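You operate a simulated robot arm through the tools that you are given. There is no shell and no other tool. Be economical: measure what you need, move in short steps, check, and stop when the job is done.

You are at the controls of a simulated robot arm. One attempt, no reset.

Task
Rub off the chalk stain under the measuring jug.
Fine: lift the jug aside on to the green mat; rub with the polishing pad and lay it back where it was; stand the jug back where it stood; no spill.

It is judged by the outcome, as a careful person would: the job done as asked, and still so three seconds after it is handed in. It fails if anything else is knocked over, pushed out of place, dropped, spilled or broken.

Robot
A 6-joint arm with a two-finger parallel gripper, fixed in place. Base frame: the origin is at the foot of the arm, x ahead of it, y to its left, z up; the work surface is at about z = 900. Readings come in mm, degrees, newtons and seconds.
With the tool pointing down near the work surface it reaches from about 100 to 740 mm from the base axis. Its first joint turns from -166.0 to 166.0 degrees. Payload 3.91 kg.
The tool frame sits at the grasp point between the pads (the TCP): z along the fingers, y along the line on which they close. The tips reach 30 mm beyond it. Largest opening 110 mm; finger width 20, thickness 10; the body of the gripper, 48 by 112 mm, starts 55 mm behind the TCP.
Orientation is that of the tool frame in the base frame, as a unit quaternion [w, x, y, z]. With the fingers straight down and closing along the base's y, the tool's x points along the base's -x, its y along +y and its z along -z.

Tools
- The arm moves only by the tool arm_command. Its argument "steps" is text: rows parted by semicolons, each of 7 numbers parted by spaces: the turn, a rotation vector about the tool's x, y, z in degrees, then the shift along the tool's x, y, z in mm, then the opening, from 0 (shut) to 1 (fully open). In form: wx wy wz dx dy dz hand; .... A call has 1 to 20 rows; each row shifts and turns the commanded pose from where the row before left it, along the tool's axes as they then stand. A row lasts 0.2 s, in which the tool goes at most 50 mm and 8.6 degrees; a call with a longer step from one row to the next is refused whole, and so is a gripper value outside its range. A pose out of reach is approached as far as the arm can. The call stops where the force on the tool passes 40 N (or 10 N more than at its start, if that is more) or the arm is blocked; 0.2 s more then pass. The fingers move at their own pace (about 45 mm/s each) and stop on an object; they squeeze with about 21 N. The grip force told is the motor's: it shows also when the fingers shut on nothing. Time passes only in rows, and 0.2 s behind the last, so rows that do not move let the fingers close. It gives the time, the measured TCP pose, the force on the tool (base axes), the opening and the grip force at its end, in the units of the frame above (readings bear some noise).
- Cameras (640 x 400 px; columns grow to the right, rows downward): "scene" is fixed at [399.1, 649.4, 1478.9]; the picture's right is [-0.85, 0.53, 0.00], its down [0.38, 0.62, -0.69] and it looks along [-0.36, -0.59, -0.72] (base axes); focal length 284 px, centre (320, 200). "wrist" rides on the gripper at [-36, 0, -57] in the tool frame; the picture's right is [0.00, -1.00, 0.00], its down [0.97, 0.00, -0.24] and it looks along [0.24, 0.00, 0.97] (tool axes); focal length 218 px, centre (320, 200).
- snapshot(camera): a new picture of that camera. The clock stands still meanwhile.
- raise_lower(by): slides the trunk up (or, below 0, down) by that many mm; the arm rides with it, the base frame stays. It gives what a move gives, with no picture.
- point_at(camera, pixels): for up to 12 pixels [column, row] of the newest picture of that camera ("zoom" is the newest enlarged one), the place [x, y, z] in the base frame of the surface seen there, good to about 3 mm. The clock stands still meanwhile.
- zoom(camera, box): a new picture of the part [left, top, right, bottom] of that camera's present view, enlarged. The clock stands still meanwhile.
- job_done(): hands the job in; it is judged then, once.

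Keep the steps short. Do not move on a guess: measure, check each grasp and each placing, and mend mistakes. In all there are 80 turns and 46 pictures (those below and enlarged ones count). Leave the gripper open and the arm clear of the work at the hand-in unless told otherwise, and finish with a single line.

The tools are called after ">>>" as a command line: name --argument value ..., lists and objects as JSON in quotes. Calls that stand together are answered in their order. arm_command: Moves the arm, as the interface text tells. Its arguments: {"type":"object","properties":{"steps":{"type":"string"}},"required":["steps"]} The other tools are called the same way: raise_lower (by) slides the trunk up or down; snapshot (camera) takes a picture; point_at (camera, pixels) gives the place of the surface under pixels of a picture; zoom (camera, box) takes an enlarged picture of a part of a camera's view; job_done () hands the job in.

At the start:

```text
clock: 0.0
ee_pos: [282.9, 278.9, 1208.0]
tcp_rot: [0.0, 0.0, 1.0, 0.0]
force: [-0.9, -0.2, 0.5]
finger_gap: 110.2
finger_force: 0.0
trunk travel left (down, up): [-500.0, 90.0]
```

scene: 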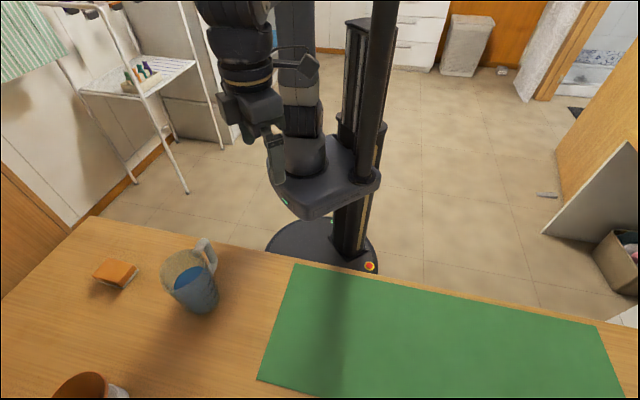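
wrist: 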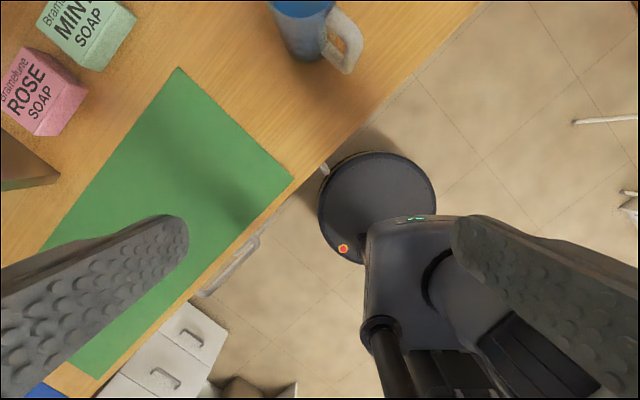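

I see the jug with blue liquid near (195,280) in the scene picture, its handle near (208,250), the pad at (115,272), and the green mat on the right. I'll enlarge the jug and pad area and measure it.

>>> zoom --camera "scene" --box '[60, 220, 260, 345]'

>>> point_at --camera "scene" --pixels '[[115, 266], [110, 285], [195, 312], [187, 258], [208, 243], [213, 265], [205, 290], [294, 265], [258, 380], [597, 324], [350, 300], [90, 380]]'

```text
3.20 times, centred on (160, 282) of scene
```

zoom: 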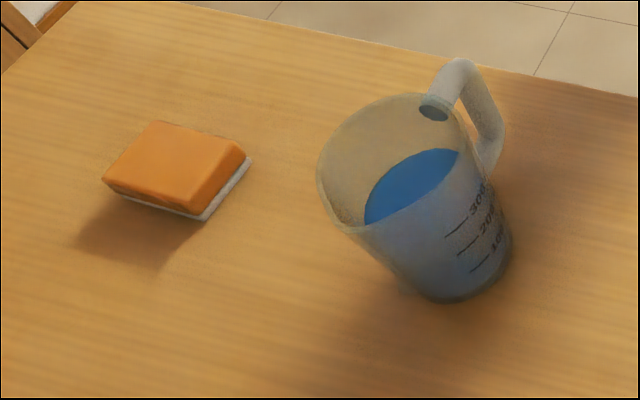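

```text
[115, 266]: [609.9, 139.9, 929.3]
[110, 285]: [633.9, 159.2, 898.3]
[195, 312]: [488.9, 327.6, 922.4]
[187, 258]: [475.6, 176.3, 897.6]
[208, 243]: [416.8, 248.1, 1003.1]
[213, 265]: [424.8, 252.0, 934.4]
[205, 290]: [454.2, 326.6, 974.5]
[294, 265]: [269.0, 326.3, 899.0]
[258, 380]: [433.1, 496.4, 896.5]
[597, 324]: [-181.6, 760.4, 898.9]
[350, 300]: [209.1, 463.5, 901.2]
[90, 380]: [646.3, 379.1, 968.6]
```

The table reads about z=898. Next I'll measure points on the jug's rim, body, base and handle, plus the pad's corners, in the zoom.

>>> point_at --camera "zoom" --pixels '[[320, 170], [345, 228], [400, 97], [466, 150], [440, 300], [505, 265], [458, 68], [480, 90], [500, 135], [485, 165], [410, 180], [490, 220]]'

>>> point_at --camera "zoom" --pixels '[[108, 180], [155, 123], [242, 150], [195, 205], [175, 165], [200, 218], [248, 160], [120, 195], [430, 95], [435, 112], [370, 250], [400, 280]]'

>>> snapshot --camera "wrist"

```text
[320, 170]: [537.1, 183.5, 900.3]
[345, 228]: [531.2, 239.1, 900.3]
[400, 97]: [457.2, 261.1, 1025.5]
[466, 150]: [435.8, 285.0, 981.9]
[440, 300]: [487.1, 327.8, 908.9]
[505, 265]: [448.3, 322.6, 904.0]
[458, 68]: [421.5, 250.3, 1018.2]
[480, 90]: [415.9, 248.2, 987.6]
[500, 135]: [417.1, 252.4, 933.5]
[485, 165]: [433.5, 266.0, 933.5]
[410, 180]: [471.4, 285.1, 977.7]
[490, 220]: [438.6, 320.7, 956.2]
```

```text
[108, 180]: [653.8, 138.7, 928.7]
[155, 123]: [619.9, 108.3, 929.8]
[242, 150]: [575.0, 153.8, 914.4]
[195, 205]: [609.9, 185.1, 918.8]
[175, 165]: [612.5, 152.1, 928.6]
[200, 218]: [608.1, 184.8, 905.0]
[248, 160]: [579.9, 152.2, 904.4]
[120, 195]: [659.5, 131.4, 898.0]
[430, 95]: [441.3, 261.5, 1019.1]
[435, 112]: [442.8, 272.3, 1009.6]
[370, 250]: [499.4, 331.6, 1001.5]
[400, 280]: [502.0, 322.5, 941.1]
```

```text
42 pictures are left
```

wrist: 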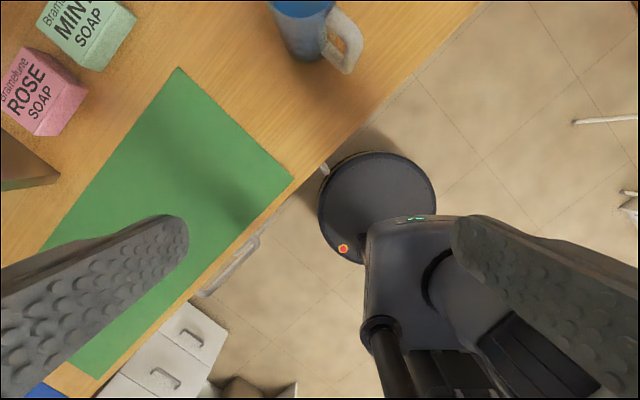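

The jug axis is near (472,293) with its rim at about z=1020, and the handle points toward the arm at about (418,250). I'll move 228 mm along +x, staying high, so the wrist camera looks down on the jug and pad.

>>> arm_command --steps "0 0 0 -38 0 0 1; 0 0 0 -38 0 0 1; 0 0 0 -38 0 0 1; 0 0 0 -38 0 0 1; 0 0 0 -38 0 0 1; 0 0 0 -38 0 0 1; 0 0 0 0 0 0 1"

>>> snapshot --camera "wrist"

```text
clock: 1.6
ee_pos: [510.3, 279.1, 1208.3]
tcp_rot: [-0.001, 0.0, 1.0, 0.0]
force: [0.8, -0.8, 0.0]
finger_gap: 110.0
finger_force: 0.0
trunk travel left (down, up): [-500.0, 90.0]
```

```text
41 pictures are left
```

wrist: 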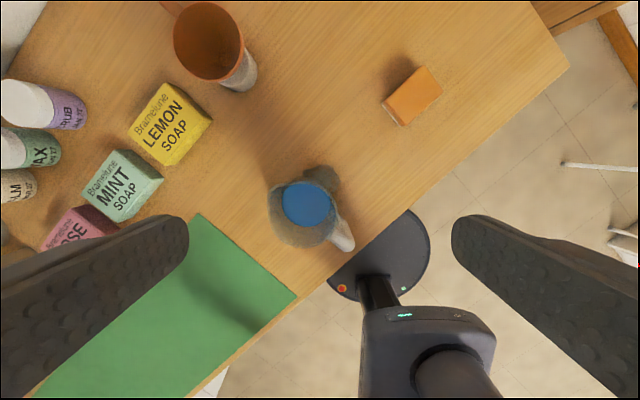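

I now have a top view: jug at (305,207), handle toward (343,235), pad at (412,95), and soaps and a cup to the left. I'll zoom on the jug and measure the objects around it.

>>> zoom --camera "wrist" --box '[240, 140, 400, 270]'

>>> point_at --camera "wrist" --pixels '[[196, 214], [296, 296], [60, 390], [120, 180], [150, 210], [170, 120], [120, 222], [210, 10], [412, 88], [384, 104], [400, 124], [230, 300]]'

```text
3.08 times, centred on (320, 205) of wrist
```

zoom: 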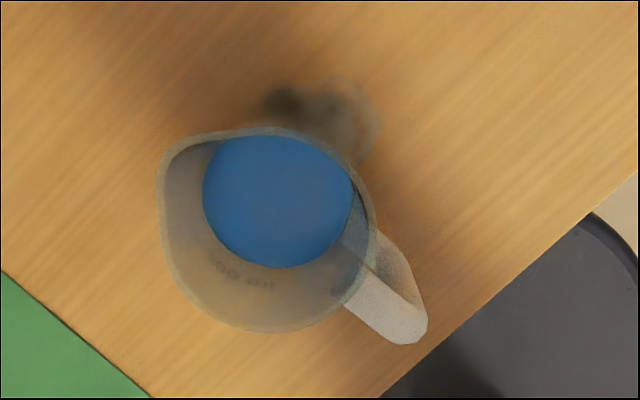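

```text
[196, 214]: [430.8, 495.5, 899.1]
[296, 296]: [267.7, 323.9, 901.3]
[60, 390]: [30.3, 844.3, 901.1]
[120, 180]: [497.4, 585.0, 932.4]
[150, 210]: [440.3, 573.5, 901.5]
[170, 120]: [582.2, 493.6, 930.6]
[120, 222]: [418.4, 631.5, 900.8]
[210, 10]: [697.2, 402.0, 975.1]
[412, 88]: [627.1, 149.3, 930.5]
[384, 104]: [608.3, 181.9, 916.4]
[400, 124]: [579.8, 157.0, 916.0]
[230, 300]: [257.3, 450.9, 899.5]
```

The rim, spout (upper left) and handle (lower right) are clear, and there is a greyish smudge near (330,115). I'll measure the rim, handle and smudge.

>>> point_at --camera "zoom" --pixels '[[163, 185], [372, 215], [275, 131], [260, 328], [200, 140], [195, 300], [340, 295], [405, 330], [395, 255], [280, 200], [290, 100], [365, 135]]'

```text
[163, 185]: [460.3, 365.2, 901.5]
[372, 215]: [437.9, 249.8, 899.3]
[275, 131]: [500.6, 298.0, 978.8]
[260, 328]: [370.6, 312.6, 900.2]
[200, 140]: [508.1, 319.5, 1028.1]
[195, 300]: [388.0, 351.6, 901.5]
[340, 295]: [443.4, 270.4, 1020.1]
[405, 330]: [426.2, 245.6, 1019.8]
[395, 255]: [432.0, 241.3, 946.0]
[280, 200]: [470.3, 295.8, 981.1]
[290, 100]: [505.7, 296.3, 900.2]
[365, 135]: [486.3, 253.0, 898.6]
```

Projecting the rim gives an axis at about (467,298), diameter about 80, top about z=1025. The handle points at about -130°. I'll turn the hand 50° so it closes across the jug at right angles to the handle, centre over it, and come down to about z=1090, still above it.

>>> arm_command --steps "0 0 -8.34 0 0 0 1; 0 0 -8.34 0 0 0 1; 0 0 -8.34 0 0 0 1; 0 0 -8.33 0 0 0 1; 0 0 -8.33 0 0 0 1; 0 0 -8.33 0 0 0 1; 0 0 0 4.5 15.1 0 1; 0 0 0 4.5 15.1 0 1; 0 0 0 4.4 15.1 0 1; 0 0 0 0 0 30 1; 0 0 0 0 0 30 1; 0 0 0 0 0 30 1; 0 0 0 0 0 28 1; 0 0 0 0 0 0 1"

>>> snapshot --camera "wrist"

>>> snapshot --camera "scene"

```text
clock: 4.6
ee_pos: [466.3, 297.5, 1089.9]
tcp_rot: [0.0, -0.423, 0.906, 0.0]
force: [-0.6, 0.1, 0.7]
finger_gap: 109.5
finger_force: 0.1
trunk travel left (down, up): [-500.0, 90.0]
```

```text
39 pictures are left
```

wrist: 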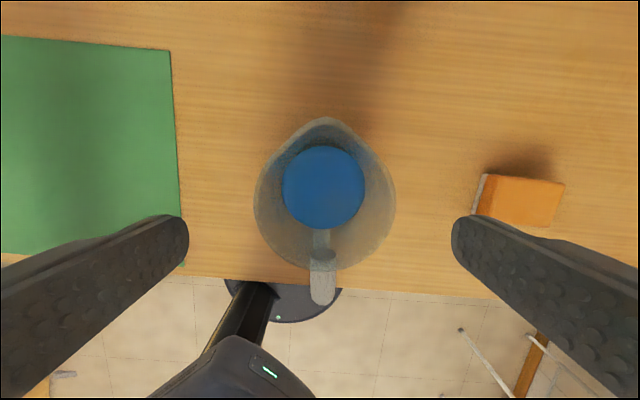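

```text
38 pictures are left
```

scene: 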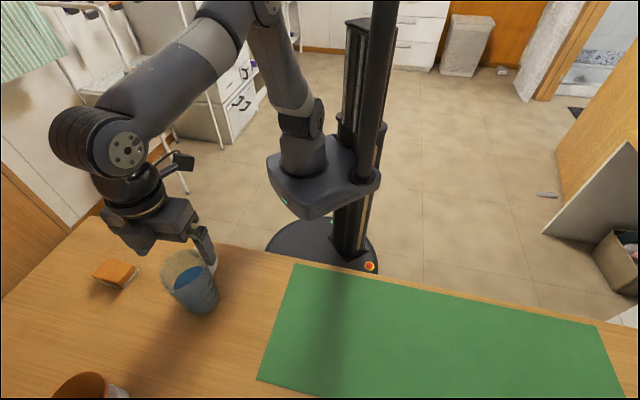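

The fingers straddle the jug evenly: rim columns 254–396, handle and spout on the midline. The centre is about 2 mm off to the right. I'll correct that and lower to z=1000 with the hand open.

>>> arm_command --steps "0 0 0 0 -2 20 1; 0 0 0 0 0 25 1; 0 0 0 0 0 25 1; 0 0 0 0 0 20 1; 0 0 0 0 0 0 1"

>>> snapshot --camera "wrist"

```text
clock: 5.8
ee_pos: [469.0, 297.4, 1000.6]
tcp_rot: [0.0, -0.422, 0.907, 0.0]
force: [0.5, -0.7, 0.2]
finger_gap: 110.2
finger_force: 0.0
trunk travel left (down, up): [-500.0, 90.0]
```

```text
37 pictures are left
```

wrist: 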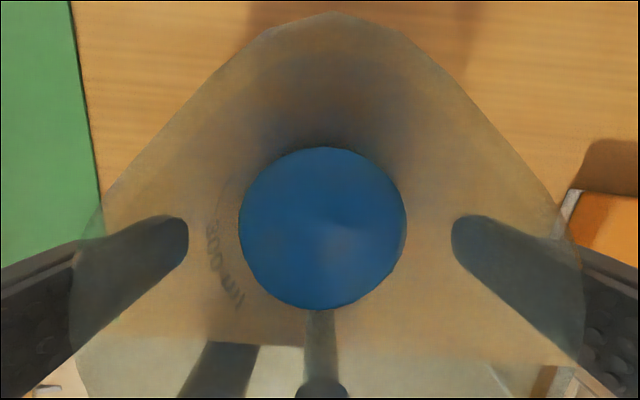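

The fingers are outside the wall on both sides, seen through it. Now I'll close on the jug.

>>> arm_command --steps "0 0 0 0 0 0 0.7; 0 0 0 0 0 0 0.6; 0 0 0 0 0 0 0; 0 0 0 0 0 0 0; 0 0 0 0 0 0 0; 0 0 0 0 0 0 0"

>>> snapshot --camera "wrist"

```text
clock: 7.2
ee_pos: [468.7, 296.7, 1001.0]
tcp_rot: [0.0, -0.422, 0.906, 0.0]
force: [0.4, -0.5, 0.3]
finger_gap: 83.8
finger_force: 21.2
trunk travel left (down, up): [-500.0, 90.0]
```

```text
36 pictures are left
```

wrist: 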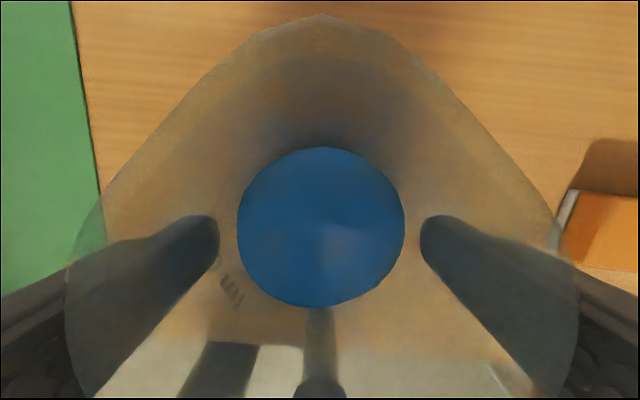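

It's gripped at 83.8 mm with 21 N. The return pose is (468.7, 296.7, 1001). I'll lift gently 40 mm and check.

>>> arm_command --steps "0 0 0 0 0 -4 0; 0 0 0 0 0 -8 0; 0 0 0 0 0 -10 0; 0 0 0 0 0 -10 0; 0 0 0 0 0 -8 0; 0 0 0 0 0 0 0"

>>> snapshot --camera "wrist"

>>> snapshot --camera "scene"

```text
clock: 8.6
ee_pos: [470.3, 298.1, 1040.5]
tcp_rot: [0.0, -0.422, 0.907, 0.0]
force: [-0.6, 0.9, -4.4]
finger_gap: 84.0
finger_force: 21.4
trunk travel left (down, up): [-500.0, 90.0]
```

```text
35 pictures are left
```

wrist: 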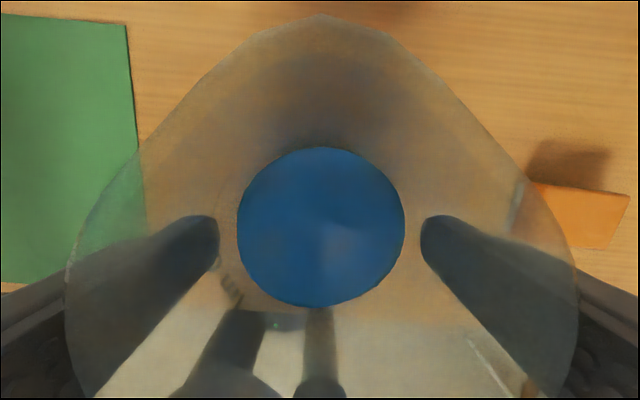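

```text
34 pictures are left
```

scene: 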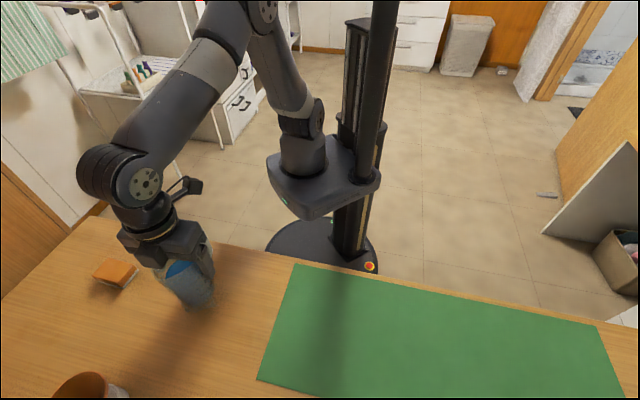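

The jug hangs rigid and level with no slip; the force reads about -4.4 N. I'll carry it smoothly to above the mat at about (275,480).

>>> arm_command --steps "0 0 0 0 8 0 0; 0 0 0 -1 14 0 0; 0 0 0 -1 20 0 0; 0 0 0 -1.5 24 0 0; 0 0 0 -1.5 24 0 0; 0 0 0 -1.5 24 0 0; 0 0 0 -1.5 24 0 0; 0 0 0 -1.5 24 0 0; 0 0 0 -1.5 24 0 0; 0 0 0 -1.5 24 0 0; 0 0 0 -1.5 20 0 0; 0 0 0 -1 16 0 0; 0 0 0 0 12 0 0; 0 0 0 0 8 0 0; 0 0 0 0 0 0 0; 0 0 0 0 0 0 0"

>>> snapshot --camera "scene"

```text
clock: 12.0
ee_pos: [273.7, 480.4, 1040.4]
tcp_rot: [0.001, -0.423, 0.906, -0.001]
force: [0.4, -0.2, -4.0]
finger_gap: 83.7
finger_force: 21.2
trunk travel left (down, up): [-500.0, 90.0]
```

```text
33 pictures are left
```

scene: 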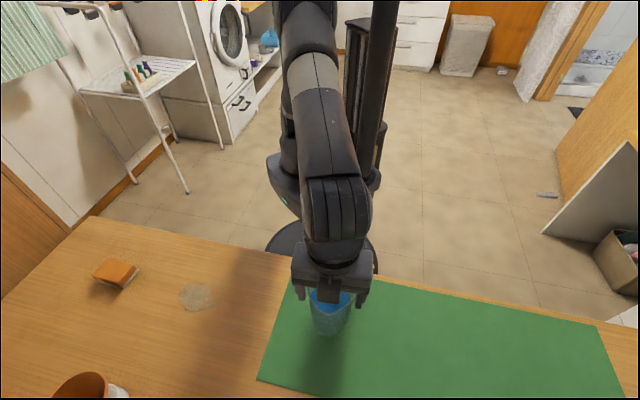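

The jug is over the mat, and the stain shows at (195,297). I'll lower to just above the mat.

>>> arm_command --steps "0 0 0 0 0 8 0; 0 0 0 0 0 10 0; 0 0 0 0 0 9 0; 0 0 0 0 0 6 0; 0 0 0 0 0 3 0; 0 0 0 0 0 1 0; 0 0 0 0 0 0 0"

```text
clock: 13.6
ee_pos: [275.6, 479.6, 1003.6]
tcp_rot: [0.001, -0.422, 0.907, 0.0]
force: [-0.1, 0.0, -4.1]
finger_gap: 83.6
finger_force: 20.8
trunk travel left (down, up): [-500.0, 90.0]
```

Still hanging (-4.1 N). I'll ease down another 1.5 mm and read the force.

>>> arm_command --steps "0 0 0 0 0 0.8 0; 0 0 0 0 0 0.7 0; 0 0 0 0 0 0 0"

```text
clock: 14.4
ee_pos: [275.2, 478.6, 1002.2]
tcp_rot: [0.002, -0.423, 0.906, 0.001]
force: [1.2, -1.7, 4.4]
finger_gap: 83.6
finger_force: 21.0
trunk travel left (down, up): [-500.0, 90.0]
```

Contact: the force turned to +4.4 N. I'll open the hand straight to full and let it settle before rising.

>>> arm_command --steps "0 0 0 0 0 0 0.8; 0 0 0 0 0 0 0.9; 0 0 0 0 0 0 1; 0 0 0 0 0 0 1; 0 0 0 0 0 0 1"

>>> snapshot --camera "wrist"

```text
clock: 15.6
ee_pos: [275.2, 480.4, 1002.7]
tcp_rot: [-0.001, -0.422, 0.907, 0.0]
force: [0.2, -0.1, -0.6]
finger_gap: 110.1
finger_force: 0.0
trunk travel left (down, up): [-500.0, 90.0]
```

```text
32 pictures are left
```

wrist: 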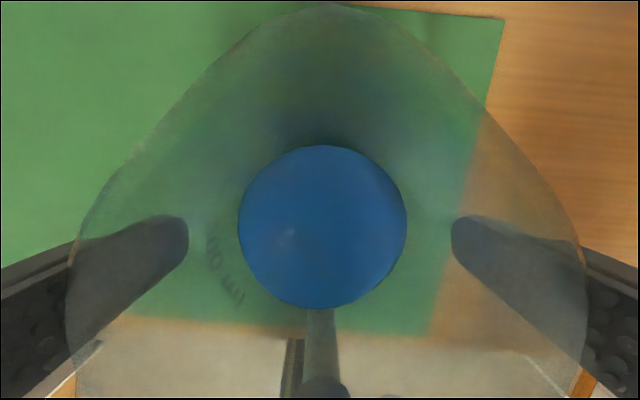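

The jug stands free on the mat. I'll rise 98 mm, travel high to above the pad at (616,147), and look.

>>> arm_command --steps "0 0 0 0 0 -15 1; 0 0 0 0 0 -25 1; 0 0 0 0 0 -30 1; 0 0 0 0 0 -28 1; 0 0 0 3 -39.6 0 1; 0 0 0 3 -39.6 0 1; 0 0 0 3 -39.6 0 1; 0 0 0 3 -39.6 0 1; 0 0 0 3 -39.6 0 1; 0 0 0 3 -39.6 0 1; 0 0 0 3 -39.6 0 1; 0 0 0 3 -39.6 0 1; 0 0 0 3 -39.6 0 1; 0 0 0 3 -39.6 0 1; 0 0 0 3 -39.6 0 1; 0 0 0 3 -39.6 0 1; 0 0 0 0 0 0 1; 0 0 0 0 0 0 1"

>>> snapshot --camera "wrist"

>>> snapshot --camera "scene"

```text
clock: 19.4
ee_pos: [615.8, 146.6, 1100.4]
tcp_rot: [-0.001, -0.423, 0.906, 0.0]
force: [0.2, -0.1, 0.6]
finger_gap: 109.7
finger_force: 0.1
trunk travel left (down, up): [-500.0, 90.0]
```

```text
31 pictures are left
```

wrist: 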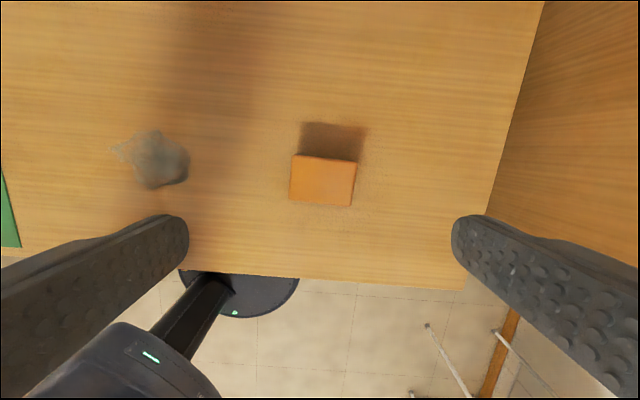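

```text
30 pictures are left
```

scene: 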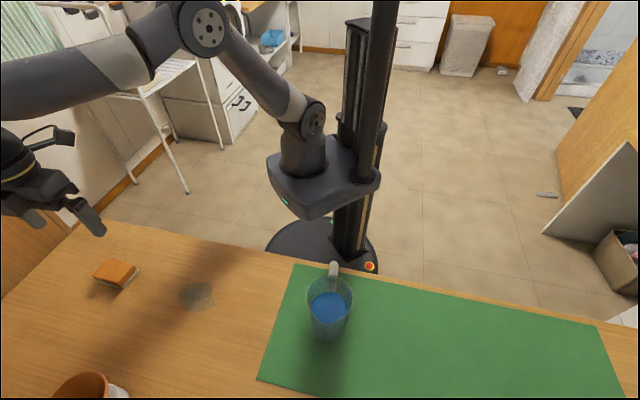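

Jug stands upright on the mat. I'll zoom and measure the pad and the stain.

>>> zoom --camera "wrist" --box '[270, 110, 390, 220]'

>>> point_at --camera "wrist" --pixels '[[115, 148], [155, 130], [188, 160], [150, 188], [182, 182], [155, 160], [295, 158], [356, 163], [351, 203], [291, 197], [323, 180], [140, 140]]'

```text
3.64 times, centred on (330, 165) of wrist
```

zoom: 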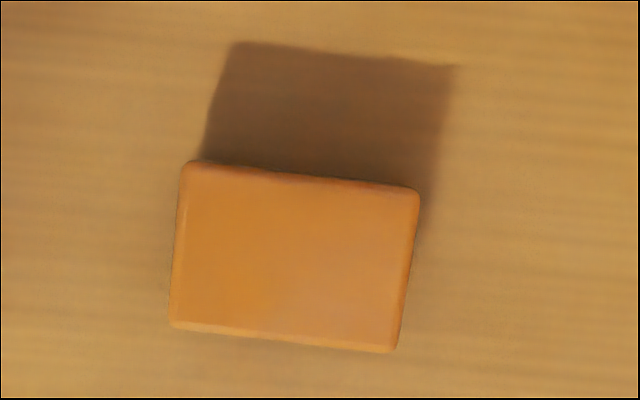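

```text
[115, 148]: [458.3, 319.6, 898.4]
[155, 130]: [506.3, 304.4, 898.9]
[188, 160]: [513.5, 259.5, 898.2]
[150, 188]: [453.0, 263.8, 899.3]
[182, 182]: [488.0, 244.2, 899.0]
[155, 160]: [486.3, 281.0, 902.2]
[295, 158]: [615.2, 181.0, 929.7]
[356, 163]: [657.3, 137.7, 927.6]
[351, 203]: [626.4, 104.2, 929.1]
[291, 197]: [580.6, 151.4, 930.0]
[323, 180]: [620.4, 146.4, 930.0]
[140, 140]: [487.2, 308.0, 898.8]
```

The pad's centre is (620,143.6), with its long side (about 63 mm) along 134° and its top at z=929.5. The stain spans about x 453–515, y 244–320. I'll turn 5.8°, centre, and lower to z=960 for a check.

>>> arm_command --steps "0 0 5.8 0 0 0 1; 0 0 0 -0.9 -5 0 1; 0 0 0 0 0 35 1; 0 0 0 0 0 40 1; 0 0 0 0 0 40 1; 0 0 0 0 0 25 1; 0 0 0 0 0 0 1; 0 0 0 0 0 0 1"

>>> snapshot --camera "wrist"

```text
clock: 21.2
ee_pos: [620.0, 144.6, 961.6]
tcp_rot: [0.0, -0.376, 0.927, -0.001]
force: [0.4, 0.5, -0.4]
finger_gap: 109.9
finger_force: 0.1
trunk travel left (down, up): [-500.0, 90.0]
```

```text
28 pictures are left
```

wrist: 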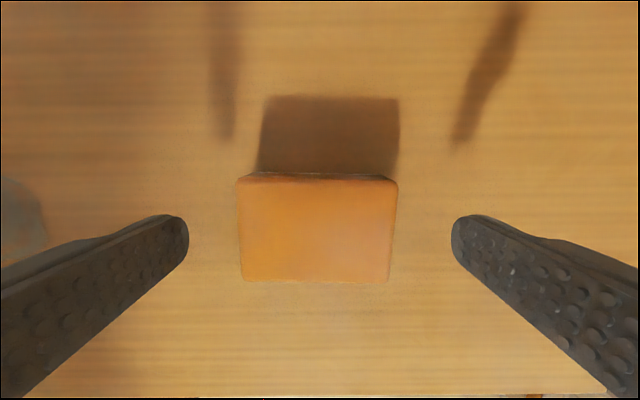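

Pad is centred (columns 238–397, rows 178–283) and square to the hand. I'll lower to z=937 and close.

>>> arm_command --steps "0 0 0 0 0 13 1; 0 0 0 0 0 10 1; 0 0 0 0 0 0 1; 0 0 0 0 0 0 0.7; 0 0 0 0 0 0 0.55; 0 0 0 0 0 0 0; 0 0 0 0 0 0 0; 0 0 0 0 0 0 0; 0 0 0 0 0 0 0"

>>> snapshot --camera "wrist"

```text
clock: 23.2
ee_pos: [619.8, 144.7, 938.4]
tcp_rot: [0.0, -0.376, 0.927, 0.0]
force: [-0.4, 0.3, -0.5]
finger_gap: 69.3
finger_force: 21.2
trunk travel left (down, up): [-500.0, 90.0]
```

```text
27 pictures are left
```

wrist: 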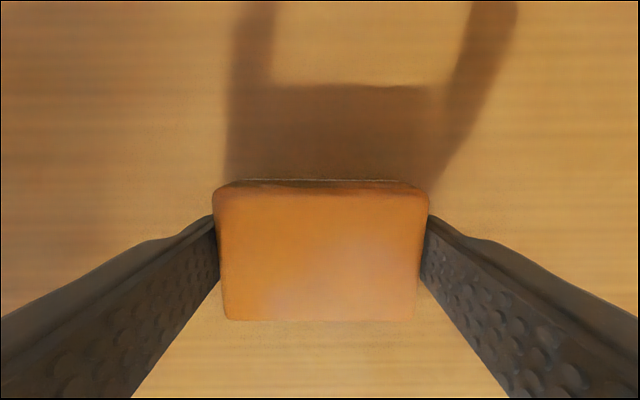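

Pad held at 69.3 mm. Its return pose is (620,144.5,938). Before moving, I'll zoom the scene view on the stain for its full outline.

>>> zoom --camera "scene" --box '[155, 270, 235, 320]'

```text
8.00 times, centred on (195, 295) of scene
```

zoom: 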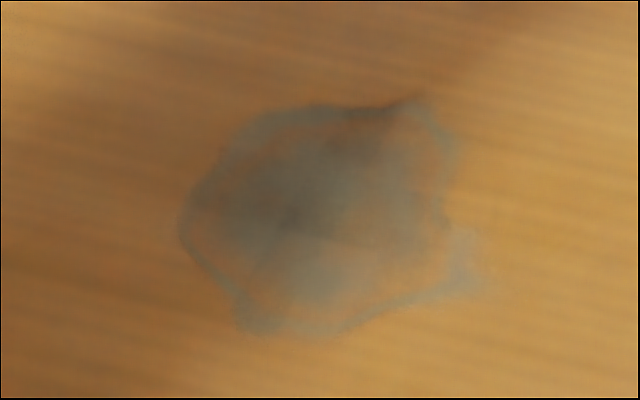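

>>> point_at --camera "zoom" --pixels '[[180, 220], [250, 120], [330, 105], [415, 98], [460, 150], [485, 285], [400, 305], [330, 335], [245, 330], [200, 265], [320, 215]]'

```text
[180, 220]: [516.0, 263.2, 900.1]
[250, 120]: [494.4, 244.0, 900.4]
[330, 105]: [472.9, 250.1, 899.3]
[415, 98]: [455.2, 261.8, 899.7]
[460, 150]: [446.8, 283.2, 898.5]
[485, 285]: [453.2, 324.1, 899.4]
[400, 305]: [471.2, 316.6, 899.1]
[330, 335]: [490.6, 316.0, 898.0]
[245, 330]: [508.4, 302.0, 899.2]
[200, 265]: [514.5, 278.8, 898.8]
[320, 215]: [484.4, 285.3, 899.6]
```

The stain centre is (482,282), about ±33 mm across the hand and -38 to +51 mm along it. I'll lift the pad 30 mm and carry it above the stain.

>>> arm_command --steps "0 0 0 0 0 -5 0; 0 0 0 0 0 -12 0; 0 0 0 0 0 -13 0; 0 0 0 0 12 0 0; 0 0 0 0.6 25 0 0; 0 0 0 0.6 30 0 0; 0 0 0 0.6 30 0 0; 0 0 0 0.6 30 0 0; 0 0 0 0.7 30 0 0; 0 0 0 0 25 0 0; 0 0 0 0 12.5 0 0; 0 0 0 0 0 0 0; 0 0 0 0 0 15 0; 0 0 0 0 0 10 0; 0 0 0 0 0 0 0"

>>> snapshot --camera "wrist"

```text
clock: 26.4
ee_pos: [481.6, 281.8, 943.1]
tcp_rot: [0.0, -0.376, 0.927, -0.001]
force: [0.2, 0.0, -1.2]
finger_gap: 69.1
finger_force: 21.2
trunk travel left (down, up): [-500.0, 90.0]
```

```text
25 pictures are left
```

wrist: 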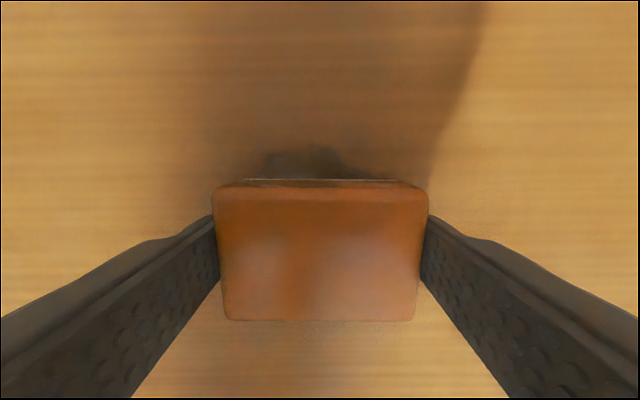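

The pad is held 5 mm above the stain. I'll lower until there is light contact.

>>> arm_command --steps "0 0 0 0 0 3 0; 0 0 0 0 0 1.5 0; 0 0 0 0 0 1 0; 0 0 0 0 0 0.5 0; 0 0 0 0 0 0 0"

```text
clock: 27.6
ee_pos: [482.0, 281.0, 937.7]
tcp_rot: [0.002, -0.377, 0.926, 0.0]
force: [1.2, -0.8, 17.1]
finger_gap: 69.3
finger_force: 20.7
trunk travel left (down, up): [-500.0, 90.0]
```

Contact gives 17 N. I'll ease off 0.3 mm and rub in a raster across the stain.

>>> arm_command --steps "0 0 0 0 0 -0.3 0; 0 0 0 0 -15 0 0; 0 0 0 0 21 0 0; 0 0 0 0 21 0 0; 0 0 0 18 0 0 0; 0 0 0 0 -22 0 0; 0 0 0 0 -22 0 0; 0 0 0 -18 0 0 0; 0 0 0 -18 0 0 0; 0 0 0 0 22 0 0; 0 0 0 0 22 0 0; 0 0 0 18 0 0 0; 0 0 0 0 -22 0 0; 0 0 0 0 -22 0 0; 0 0 0 0 17 0 0; 0 0 0 0 0 0 0"

>>> snapshot --camera "wrist"

```text
clock: 31.0
ee_pos: [481.8, 281.3, 936.7]
tcp_rot: [-0.001, -0.376, 0.927, 0.0]
force: [-0.2, -0.7, 0.9]
finger_gap: 69.3
finger_force: 20.8
trunk travel left (down, up): [-500.0, 90.0]
```

```text
24 pictures are left
```

wrist: 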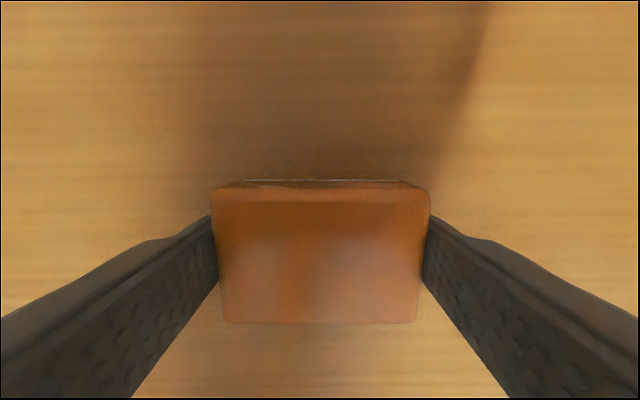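

The smudge above the pad has gone from view. The force fell to about 1 N, so the pad has settled a little in the grip. I'll lift 30 mm, move 110 mm aside toward the pad's home, and inspect.

>>> arm_command --steps "0 0 0 0 0 -10 0; 0 0 0 0 0 -20 0; 0 0 0 0 -20 0 0; 0 0 0 0 -30 0 0; 0 0 0 0 -30 0 0; 0 0 0 0 -30 0 0; 0 0 0 0 0 0 0"

>>> zoom --camera "scene" --box '[155, 270, 235, 320]'

>>> snapshot --camera "wrist"

```text
clock: 32.6
ee_pos: [559.0, 202.6, 965.7]
tcp_rot: [0.001, -0.376, 0.926, 0.0]
force: [-0.5, -0.8, -1.0]
finger_gap: 69.2
finger_force: 21.5
trunk travel left (down, up): [-500.0, 90.0]
```

```text
8.00 times, centred on (195, 295) of scene
```

zoom: 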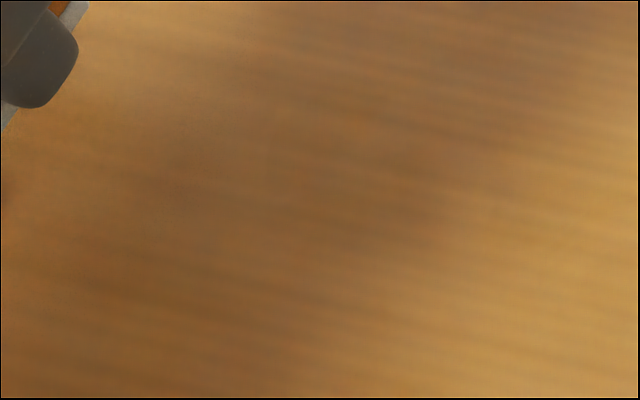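

```text
22 pictures are left
```

wrist: 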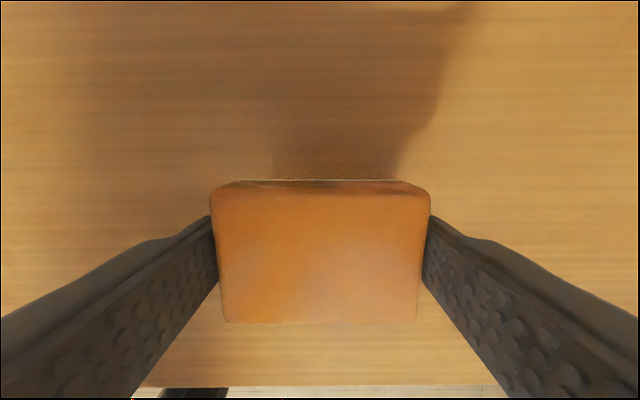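

The stain seems gone, but the arm's shadow lies there. I'll rise 120 mm and check with the wrist camera before laying the pad back.

>>> arm_command --steps "0 0 0 0 0 -20 0; 0 0 0 0 0 -35 0; 0 0 0 0 0 -35 0; 0 0 0 0 0 -30 0; 0 0 0 0 0 0 0"

>>> snapshot --camera "wrist"

```text
clock: 33.8
ee_pos: [559.0, 200.8, 1086.9]
tcp_rot: [0.0, -0.377, 0.926, 0.0]
force: [0.7, 0.4, -0.4]
finger_gap: 69.5
finger_force: 21.4
trunk travel left (down, up): [-500.0, 90.0]
```

```text
21 pictures are left
```

wrist: 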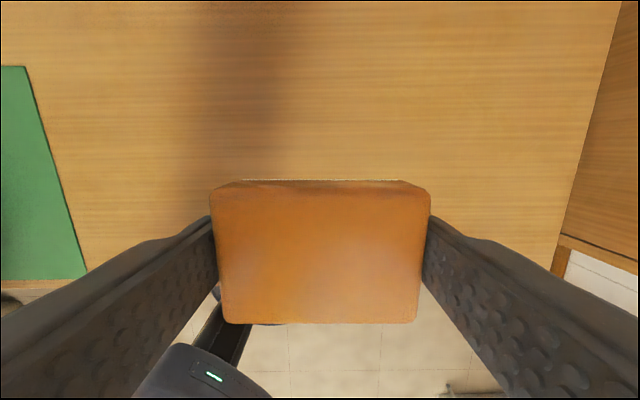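

The table is clean where the stain was. Now I'll carry the pad back above its place (620,144.5) and come down to just above the table.

>>> arm_command --steps "0 0 0 -1 -20 0 0; 0 0 0 -1 -25 0 0; 0 0 0 -1.1 -25 0 0; 0 0 0 0 -14.5 0 0; 0 0 0 0 0 30 0; 0 0 0 0 0 40 0; 0 0 0 0 0 40 0; 0 0 0 0 0 25 0; 0 0 0 0 0 10 0; 0 0 0 0 0 2 0; 0 0 0 0 0 0 0"

```text
clock: 36.2
ee_pos: [619.5, 144.5, 939.2]
tcp_rot: [0.0, -0.376, 0.927, 0.0]
force: [0.2, -0.7, -1.1]
finger_gap: 69.3
finger_force: 20.7
trunk travel left (down, up): [-500.0, 90.0]
```

I'm over the spot and not yet touching. I'll ease down in sub-millimetre steps.

>>> arm_command --steps "0 0 0 0 0 1 0; 0 0 0 0 0 0.6 0; 0 0 0 0 0 0.4 0; 0 0 0 0 0 0 0"

```text
clock: 37.2
ee_pos: [619.4, 144.0, 936.5]
tcp_rot: [0.0, -0.376, 0.927, 0.0]
force: [0.5, -0.4, -1.1]
finger_gap: 69.3
finger_force: 20.8
trunk travel left (down, up): [-500.0, 90.0]
```

>>> arm_command --steps "0 0 0 0 0 0.5 0; 0 0 0 0 0 0.3 0; 0 0 0 0 0 0 0"

```text
clock: 38.0
ee_pos: [619.9, 143.2, 936.5]
tcp_rot: [0.0, -0.376, 0.926, 0.001]
force: [-0.2, 0.1, -1.1]
finger_gap: 69.2
finger_force: 20.5
trunk travel left (down, up): [-500.0, 90.0]
```

No contact yet; going on in small steps.

>>> arm_command --steps "0 0 0 0 0 0.5 0; 0 0 0 0 0 0.3 0; 0 0 0 0 0 0 0"

```text
clock: 38.8
ee_pos: [619.7, 143.6, 936.5]
tcp_rot: [0.001, -0.376, 0.927, -0.001]
force: [0.9, 0.4, 2.4]
finger_gap: 69.5
finger_force: 21.5
trunk travel left (down, up): [-500.0, 90.0]
```

Touching (+2.4 N). I'll open, rise 160 mm and look.

>>> arm_command --steps "0 0 0 0 0 0 0.75; 0 0 0 0 0 0 0.9; 0 0 0 0 0 0 1; 0 0 0 0 0 0 1; 0 0 0 0 0 -20 1; 0 0 0 0 0 -45 1; 0 0 0 0 0 -48 1; 0 0 0 0 0 -48 1; 0 0 0 0 0 0 1"

>>> snapshot --camera "wrist"

>>> zoom --camera "scene" --box '[60, 220, 260, 345]'

```text
clock: 40.8
ee_pos: [619.8, 142.2, 1098.6]
tcp_rot: [0.0, -0.376, 0.927, 0.0]
force: [0.3, -0.1, -0.2]
finger_gap: 109.8
finger_force: 0.0
trunk travel left (down, up): [-500.0, 90.0]
```

```text
20 pictures are left
```

wrist: 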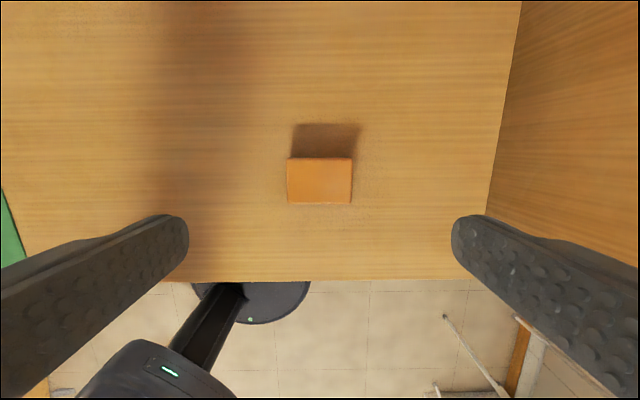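

```text
3.20 times, centred on (160, 282) of scene
```

zoom: 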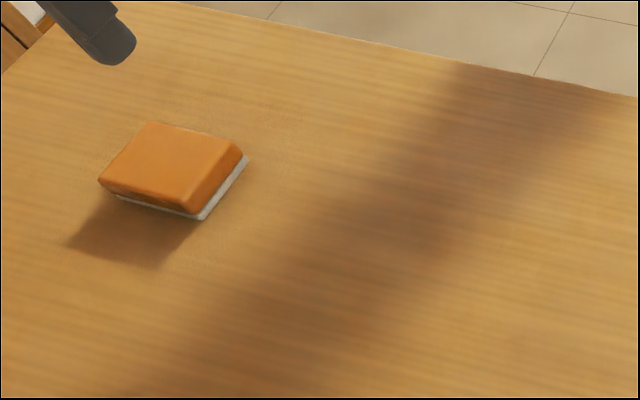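

The pad lies as before and the table is clean. I'll retrace my path to above the jug on the mat and check alignment.

>>> arm_command --steps "0 0 0 0.9 5 0 1; 0 0 -5.8 0 0 0 1; 0 0 0 -3 39.6 0 1; 0 0 0 -3 39.6 0 1; 0 0 0 -3 39.6 0 1; 0 0 0 -3 39.6 0 1; 0 0 0 -3 39.6 0 1; 0 0 0 -3 39.6 0 1; 0 0 0 -3 39.6 0 1; 0 0 0 -3 39.6 0 1; 0 0 0 -3 39.6 0 1; 0 0 0 -3 39.6 0 1; 0 0 0 -3 39.6 0 1; 0 0 0 -3 39.6 0 1; 0 0 0 0 0 0 1; 0 0 0 0 0 0 1"

>>> snapshot --camera "wrist"

```text
clock: 44.2
ee_pos: [275.1, 478.5, 1096.6]
tcp_rot: [0.0, -0.423, 0.906, 0.0]
force: [-0.2, -0.3, -0.2]
finger_gap: 110.1
finger_force: 0.0
trunk travel left (down, up): [-500.0, 90.0]
```

```text
18 pictures are left
```

wrist: 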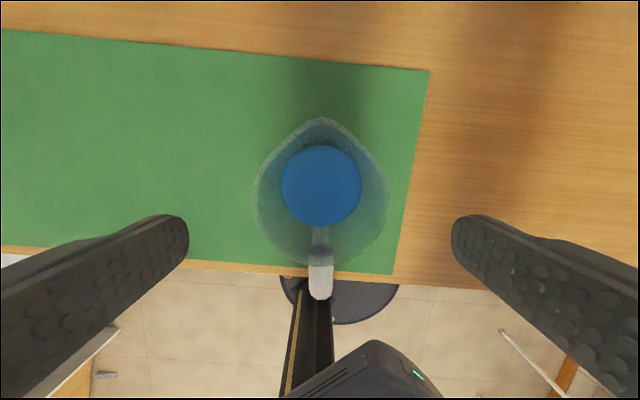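

Jug centred between the fingers as before. I'll lower 94.7 mm to the release height and close.

>>> arm_command --steps "0 0 0 0 0 25 1; 0 0 0 0 0 28 1; 0 0 0 0 0 26 1; 0 0 0 0 0 15.7 1; 0 0 0 0 0 0 1; 0 0 0 0 0 0 0.85; 0 0 0 0 0 0 0; 0 0 0 0 0 0 0; 0 0 0 0 0 0 0; 0 0 0 0 0 0 0"

>>> snapshot --camera "wrist"

```text
clock: 46.4
ee_pos: [274.1, 478.5, 1001.3]
tcp_rot: [0.001, -0.423, 0.906, 0.0]
force: [1.1, -0.5, 0.6]
finger_gap: 83.5
finger_force: 21.1
trunk travel left (down, up): [-500.0, 90.0]
```

```text
17 pictures are left
```

wrist: 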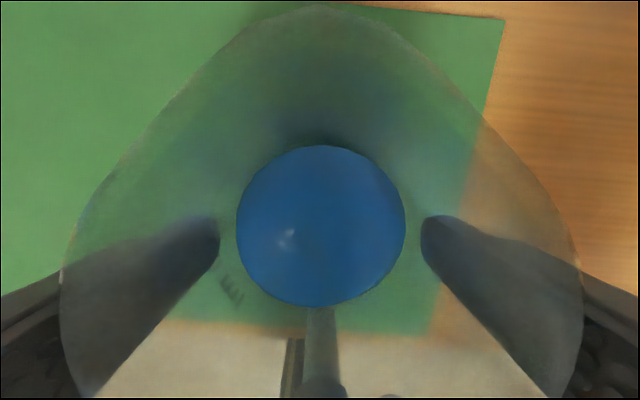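

Gripped again at 83.5 mm. I'll lift 40 mm and carry it back along the same path, smoothly.

>>> arm_command --steps "0 0 0 0 0 -5 0; 0 0 0 0 0 -10 0; 0 0 0 0 0 -13 0; 0 0 0 0 0 -10.5 0; 0 0 0 0 0 0 0; 0 0 0 0 -8 0 0; 0 0 0 1 -14 0 0; 0 0 0 1 -20 0 0; 0 0 0 1.5 -24 0 0; 0 0 0 1.5 -24 0 0; 0 0 0 1.5 -24 0 0; 0 0 0 1.5 -24 0 0; 0 0 0 1.5 -24 0 0; 0 0 0 1.5 -24 0 0; 0 0 0 1.5 -24 0 0; 0 0 0 1.5 -20 0 0; 0 0 0 1 -16 0 0; 0 0 0 0 -12 0 0; 0 0 0 0 -8 0 0; 0 0 0 0 0 0 0"

>>> snapshot --camera "scene"

```text
clock: 50.6
ee_pos: [469.9, 296.8, 1040.5]
tcp_rot: [-0.001, -0.423, 0.906, 0.0]
force: [-0.5, -0.5, -3.7]
finger_gap: 84.0
finger_force: 21.2
trunk travel left (down, up): [-500.0, 90.0]
```

```text
16 pictures are left
```

scene: 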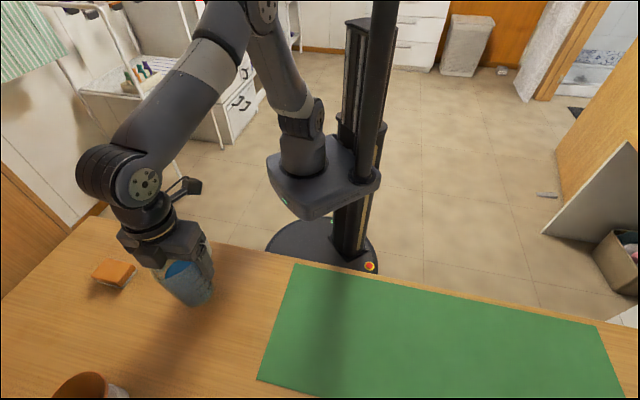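

The jug is back over its place, at the same pose as after the first lift. I'll lower it to just above the table.

>>> arm_command --steps "0 0 0 0 0 8 0; 0 0 0 0 0 10 0; 0 0 0 0 0 10 0; 0 0 0 0 0 6 0; 0 0 0 0 0 3 0; 0 0 0 0 0 1 0; 0 0 0 0 0 0 0"

```text
clock: 52.2
ee_pos: [469.4, 296.3, 1003.2]
tcp_rot: [-0.001, -0.423, 0.906, 0.0]
force: [-0.2, 0.9, -4.8]
finger_gap: 83.8
finger_force: 21.3
trunk travel left (down, up): [-500.0, 90.0]
```

>>> arm_command --steps "0 0 0 0 0 0.8 0; 0 0 0 0 0 0.6 0; 0 0 0 0 0 0.4 0; 0 0 0 0 0 0 0"

```text
clock: 53.2
ee_pos: [469.2, 296.7, 1000.4]
tcp_rot: [0.0, -0.423, 0.906, 0.001]
force: [0.0, -0.8, -3.9]
finger_gap: 83.9
finger_force: 20.9
trunk travel left (down, up): [-500.0, 90.0]
```

Still hanging (-3.9 N); a few more tenths.

>>> arm_command --steps "0 0 0 0 0 0.4 0; 0 0 0 0 0 0.3 0; 0 0 0 0 0 0 0"

```text
clock: 54.0
ee_pos: [468.8, 297.2, 1000.7]
tcp_rot: [0.0, -0.423, 0.906, -0.001]
force: [-0.5, 2.1, -2.2]
finger_gap: 83.6
finger_force: 21.3
trunk travel left (down, up): [-500.0, 90.0]
```

Just starting to touch. Another 0.3 mm, then I'll read the force.

>>> arm_command --steps "0 0 0 0 0 0.3 0; 0 0 0 0 0 0 0"

```text
clock: 54.6
ee_pos: [468.4, 297.2, 1000.5]
tcp_rot: [0.0, -0.423, 0.906, 0.001]
force: [0.2, 1.9, 2.7]
finger_gap: 83.7
finger_force: 20.7
trunk travel left (down, up): [-500.0, 90.0]
```

The table carries the jug now (+2.7 N). I'll open, rise straight up, and look.

>>> arm_command --steps "0 0 0 0 0 0 0.8; 0 0 0 0 0 0 0.9; 0 0 0 0 0 0 1; 0 0 0 0 0 0 1; 0 0 0 0 0 0 1; 0 0 0 0 0 -15 1; 0 0 0 0 0 -25 1; 0 0 0 0 0 -30 1; 0 0 0 0 0 -30 1; 0 0 0 0 0 -40 1; 0 0 0 0 0 -45 1; 0 0 0 0 0 0 1"

>>> snapshot --camera "wrist"

```text
clock: 57.2
ee_pos: [469.7, 296.1, 1185.7]
tcp_rot: [0.0, -0.423, 0.906, 0.0]
force: [0.3, 0.1, 0.3]
finger_gap: 110.0
finger_force: 0.1
trunk travel left (down, up): [-500.0, 90.0]
```

```text
15 pictures are left
```

wrist: 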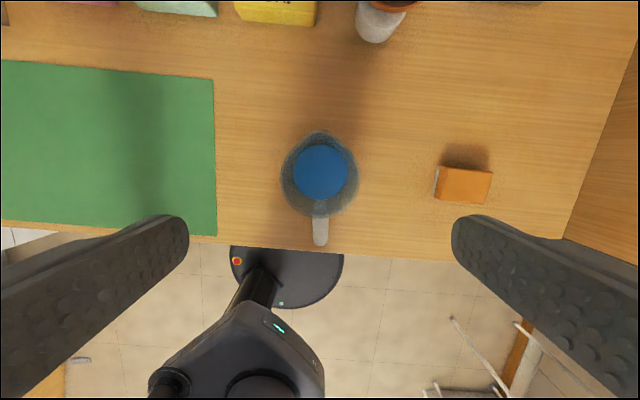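

The jug is upright, the table clean and the pad in place. I'll draw the arm back clear toward the start and make a final scene check.

>>> arm_command --steps "0 0 0 22 22 -4 1; 0 0 0 22 22 -4 1; 0 0 0 22 22 -4 1; 0 0 0 22 22 -4 1; 0 0 0 22 22 -4 1; 0 0 0 22 22 -4 1; 0 0 0 0 0 0 1; 0 0 0 0 0 0 1"

>>> zoom --camera "scene" --box '[60, 220, 260, 345]'

>>> snapshot --camera "scene"

```text
clock: 59.0
ee_pos: [283.4, 280.4, 1207.8]
tcp_rot: [-0.001, -0.423, 0.906, 0.0]
force: [-0.2, -0.4, -1.6]
finger_gap: 110.0
finger_force: 0.0
trunk travel left (down, up): [-500.0, 90.0]
```

```text
3.20 times, centred on (160, 282) of scene
```

zoom: 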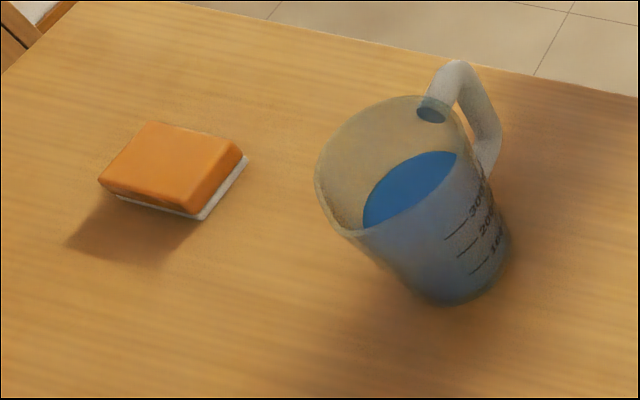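

```text
13 pictures are left
```

scene: 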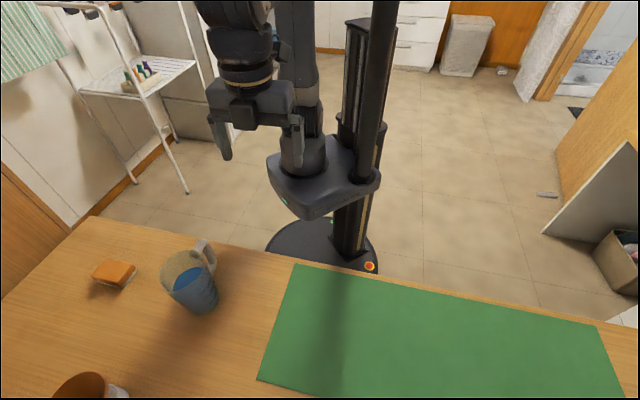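

Jug and pad match the first picture to within a millimetre or two, with no spill, the mat unmoved, the hand open and the arm clear. Handing in.

>>> job_done

```text
The job is handed in.
```

The chalk stain is rubbed off, the jug and polishing pad are back within a millimetre or two of where they stood, and nothing was spilled.
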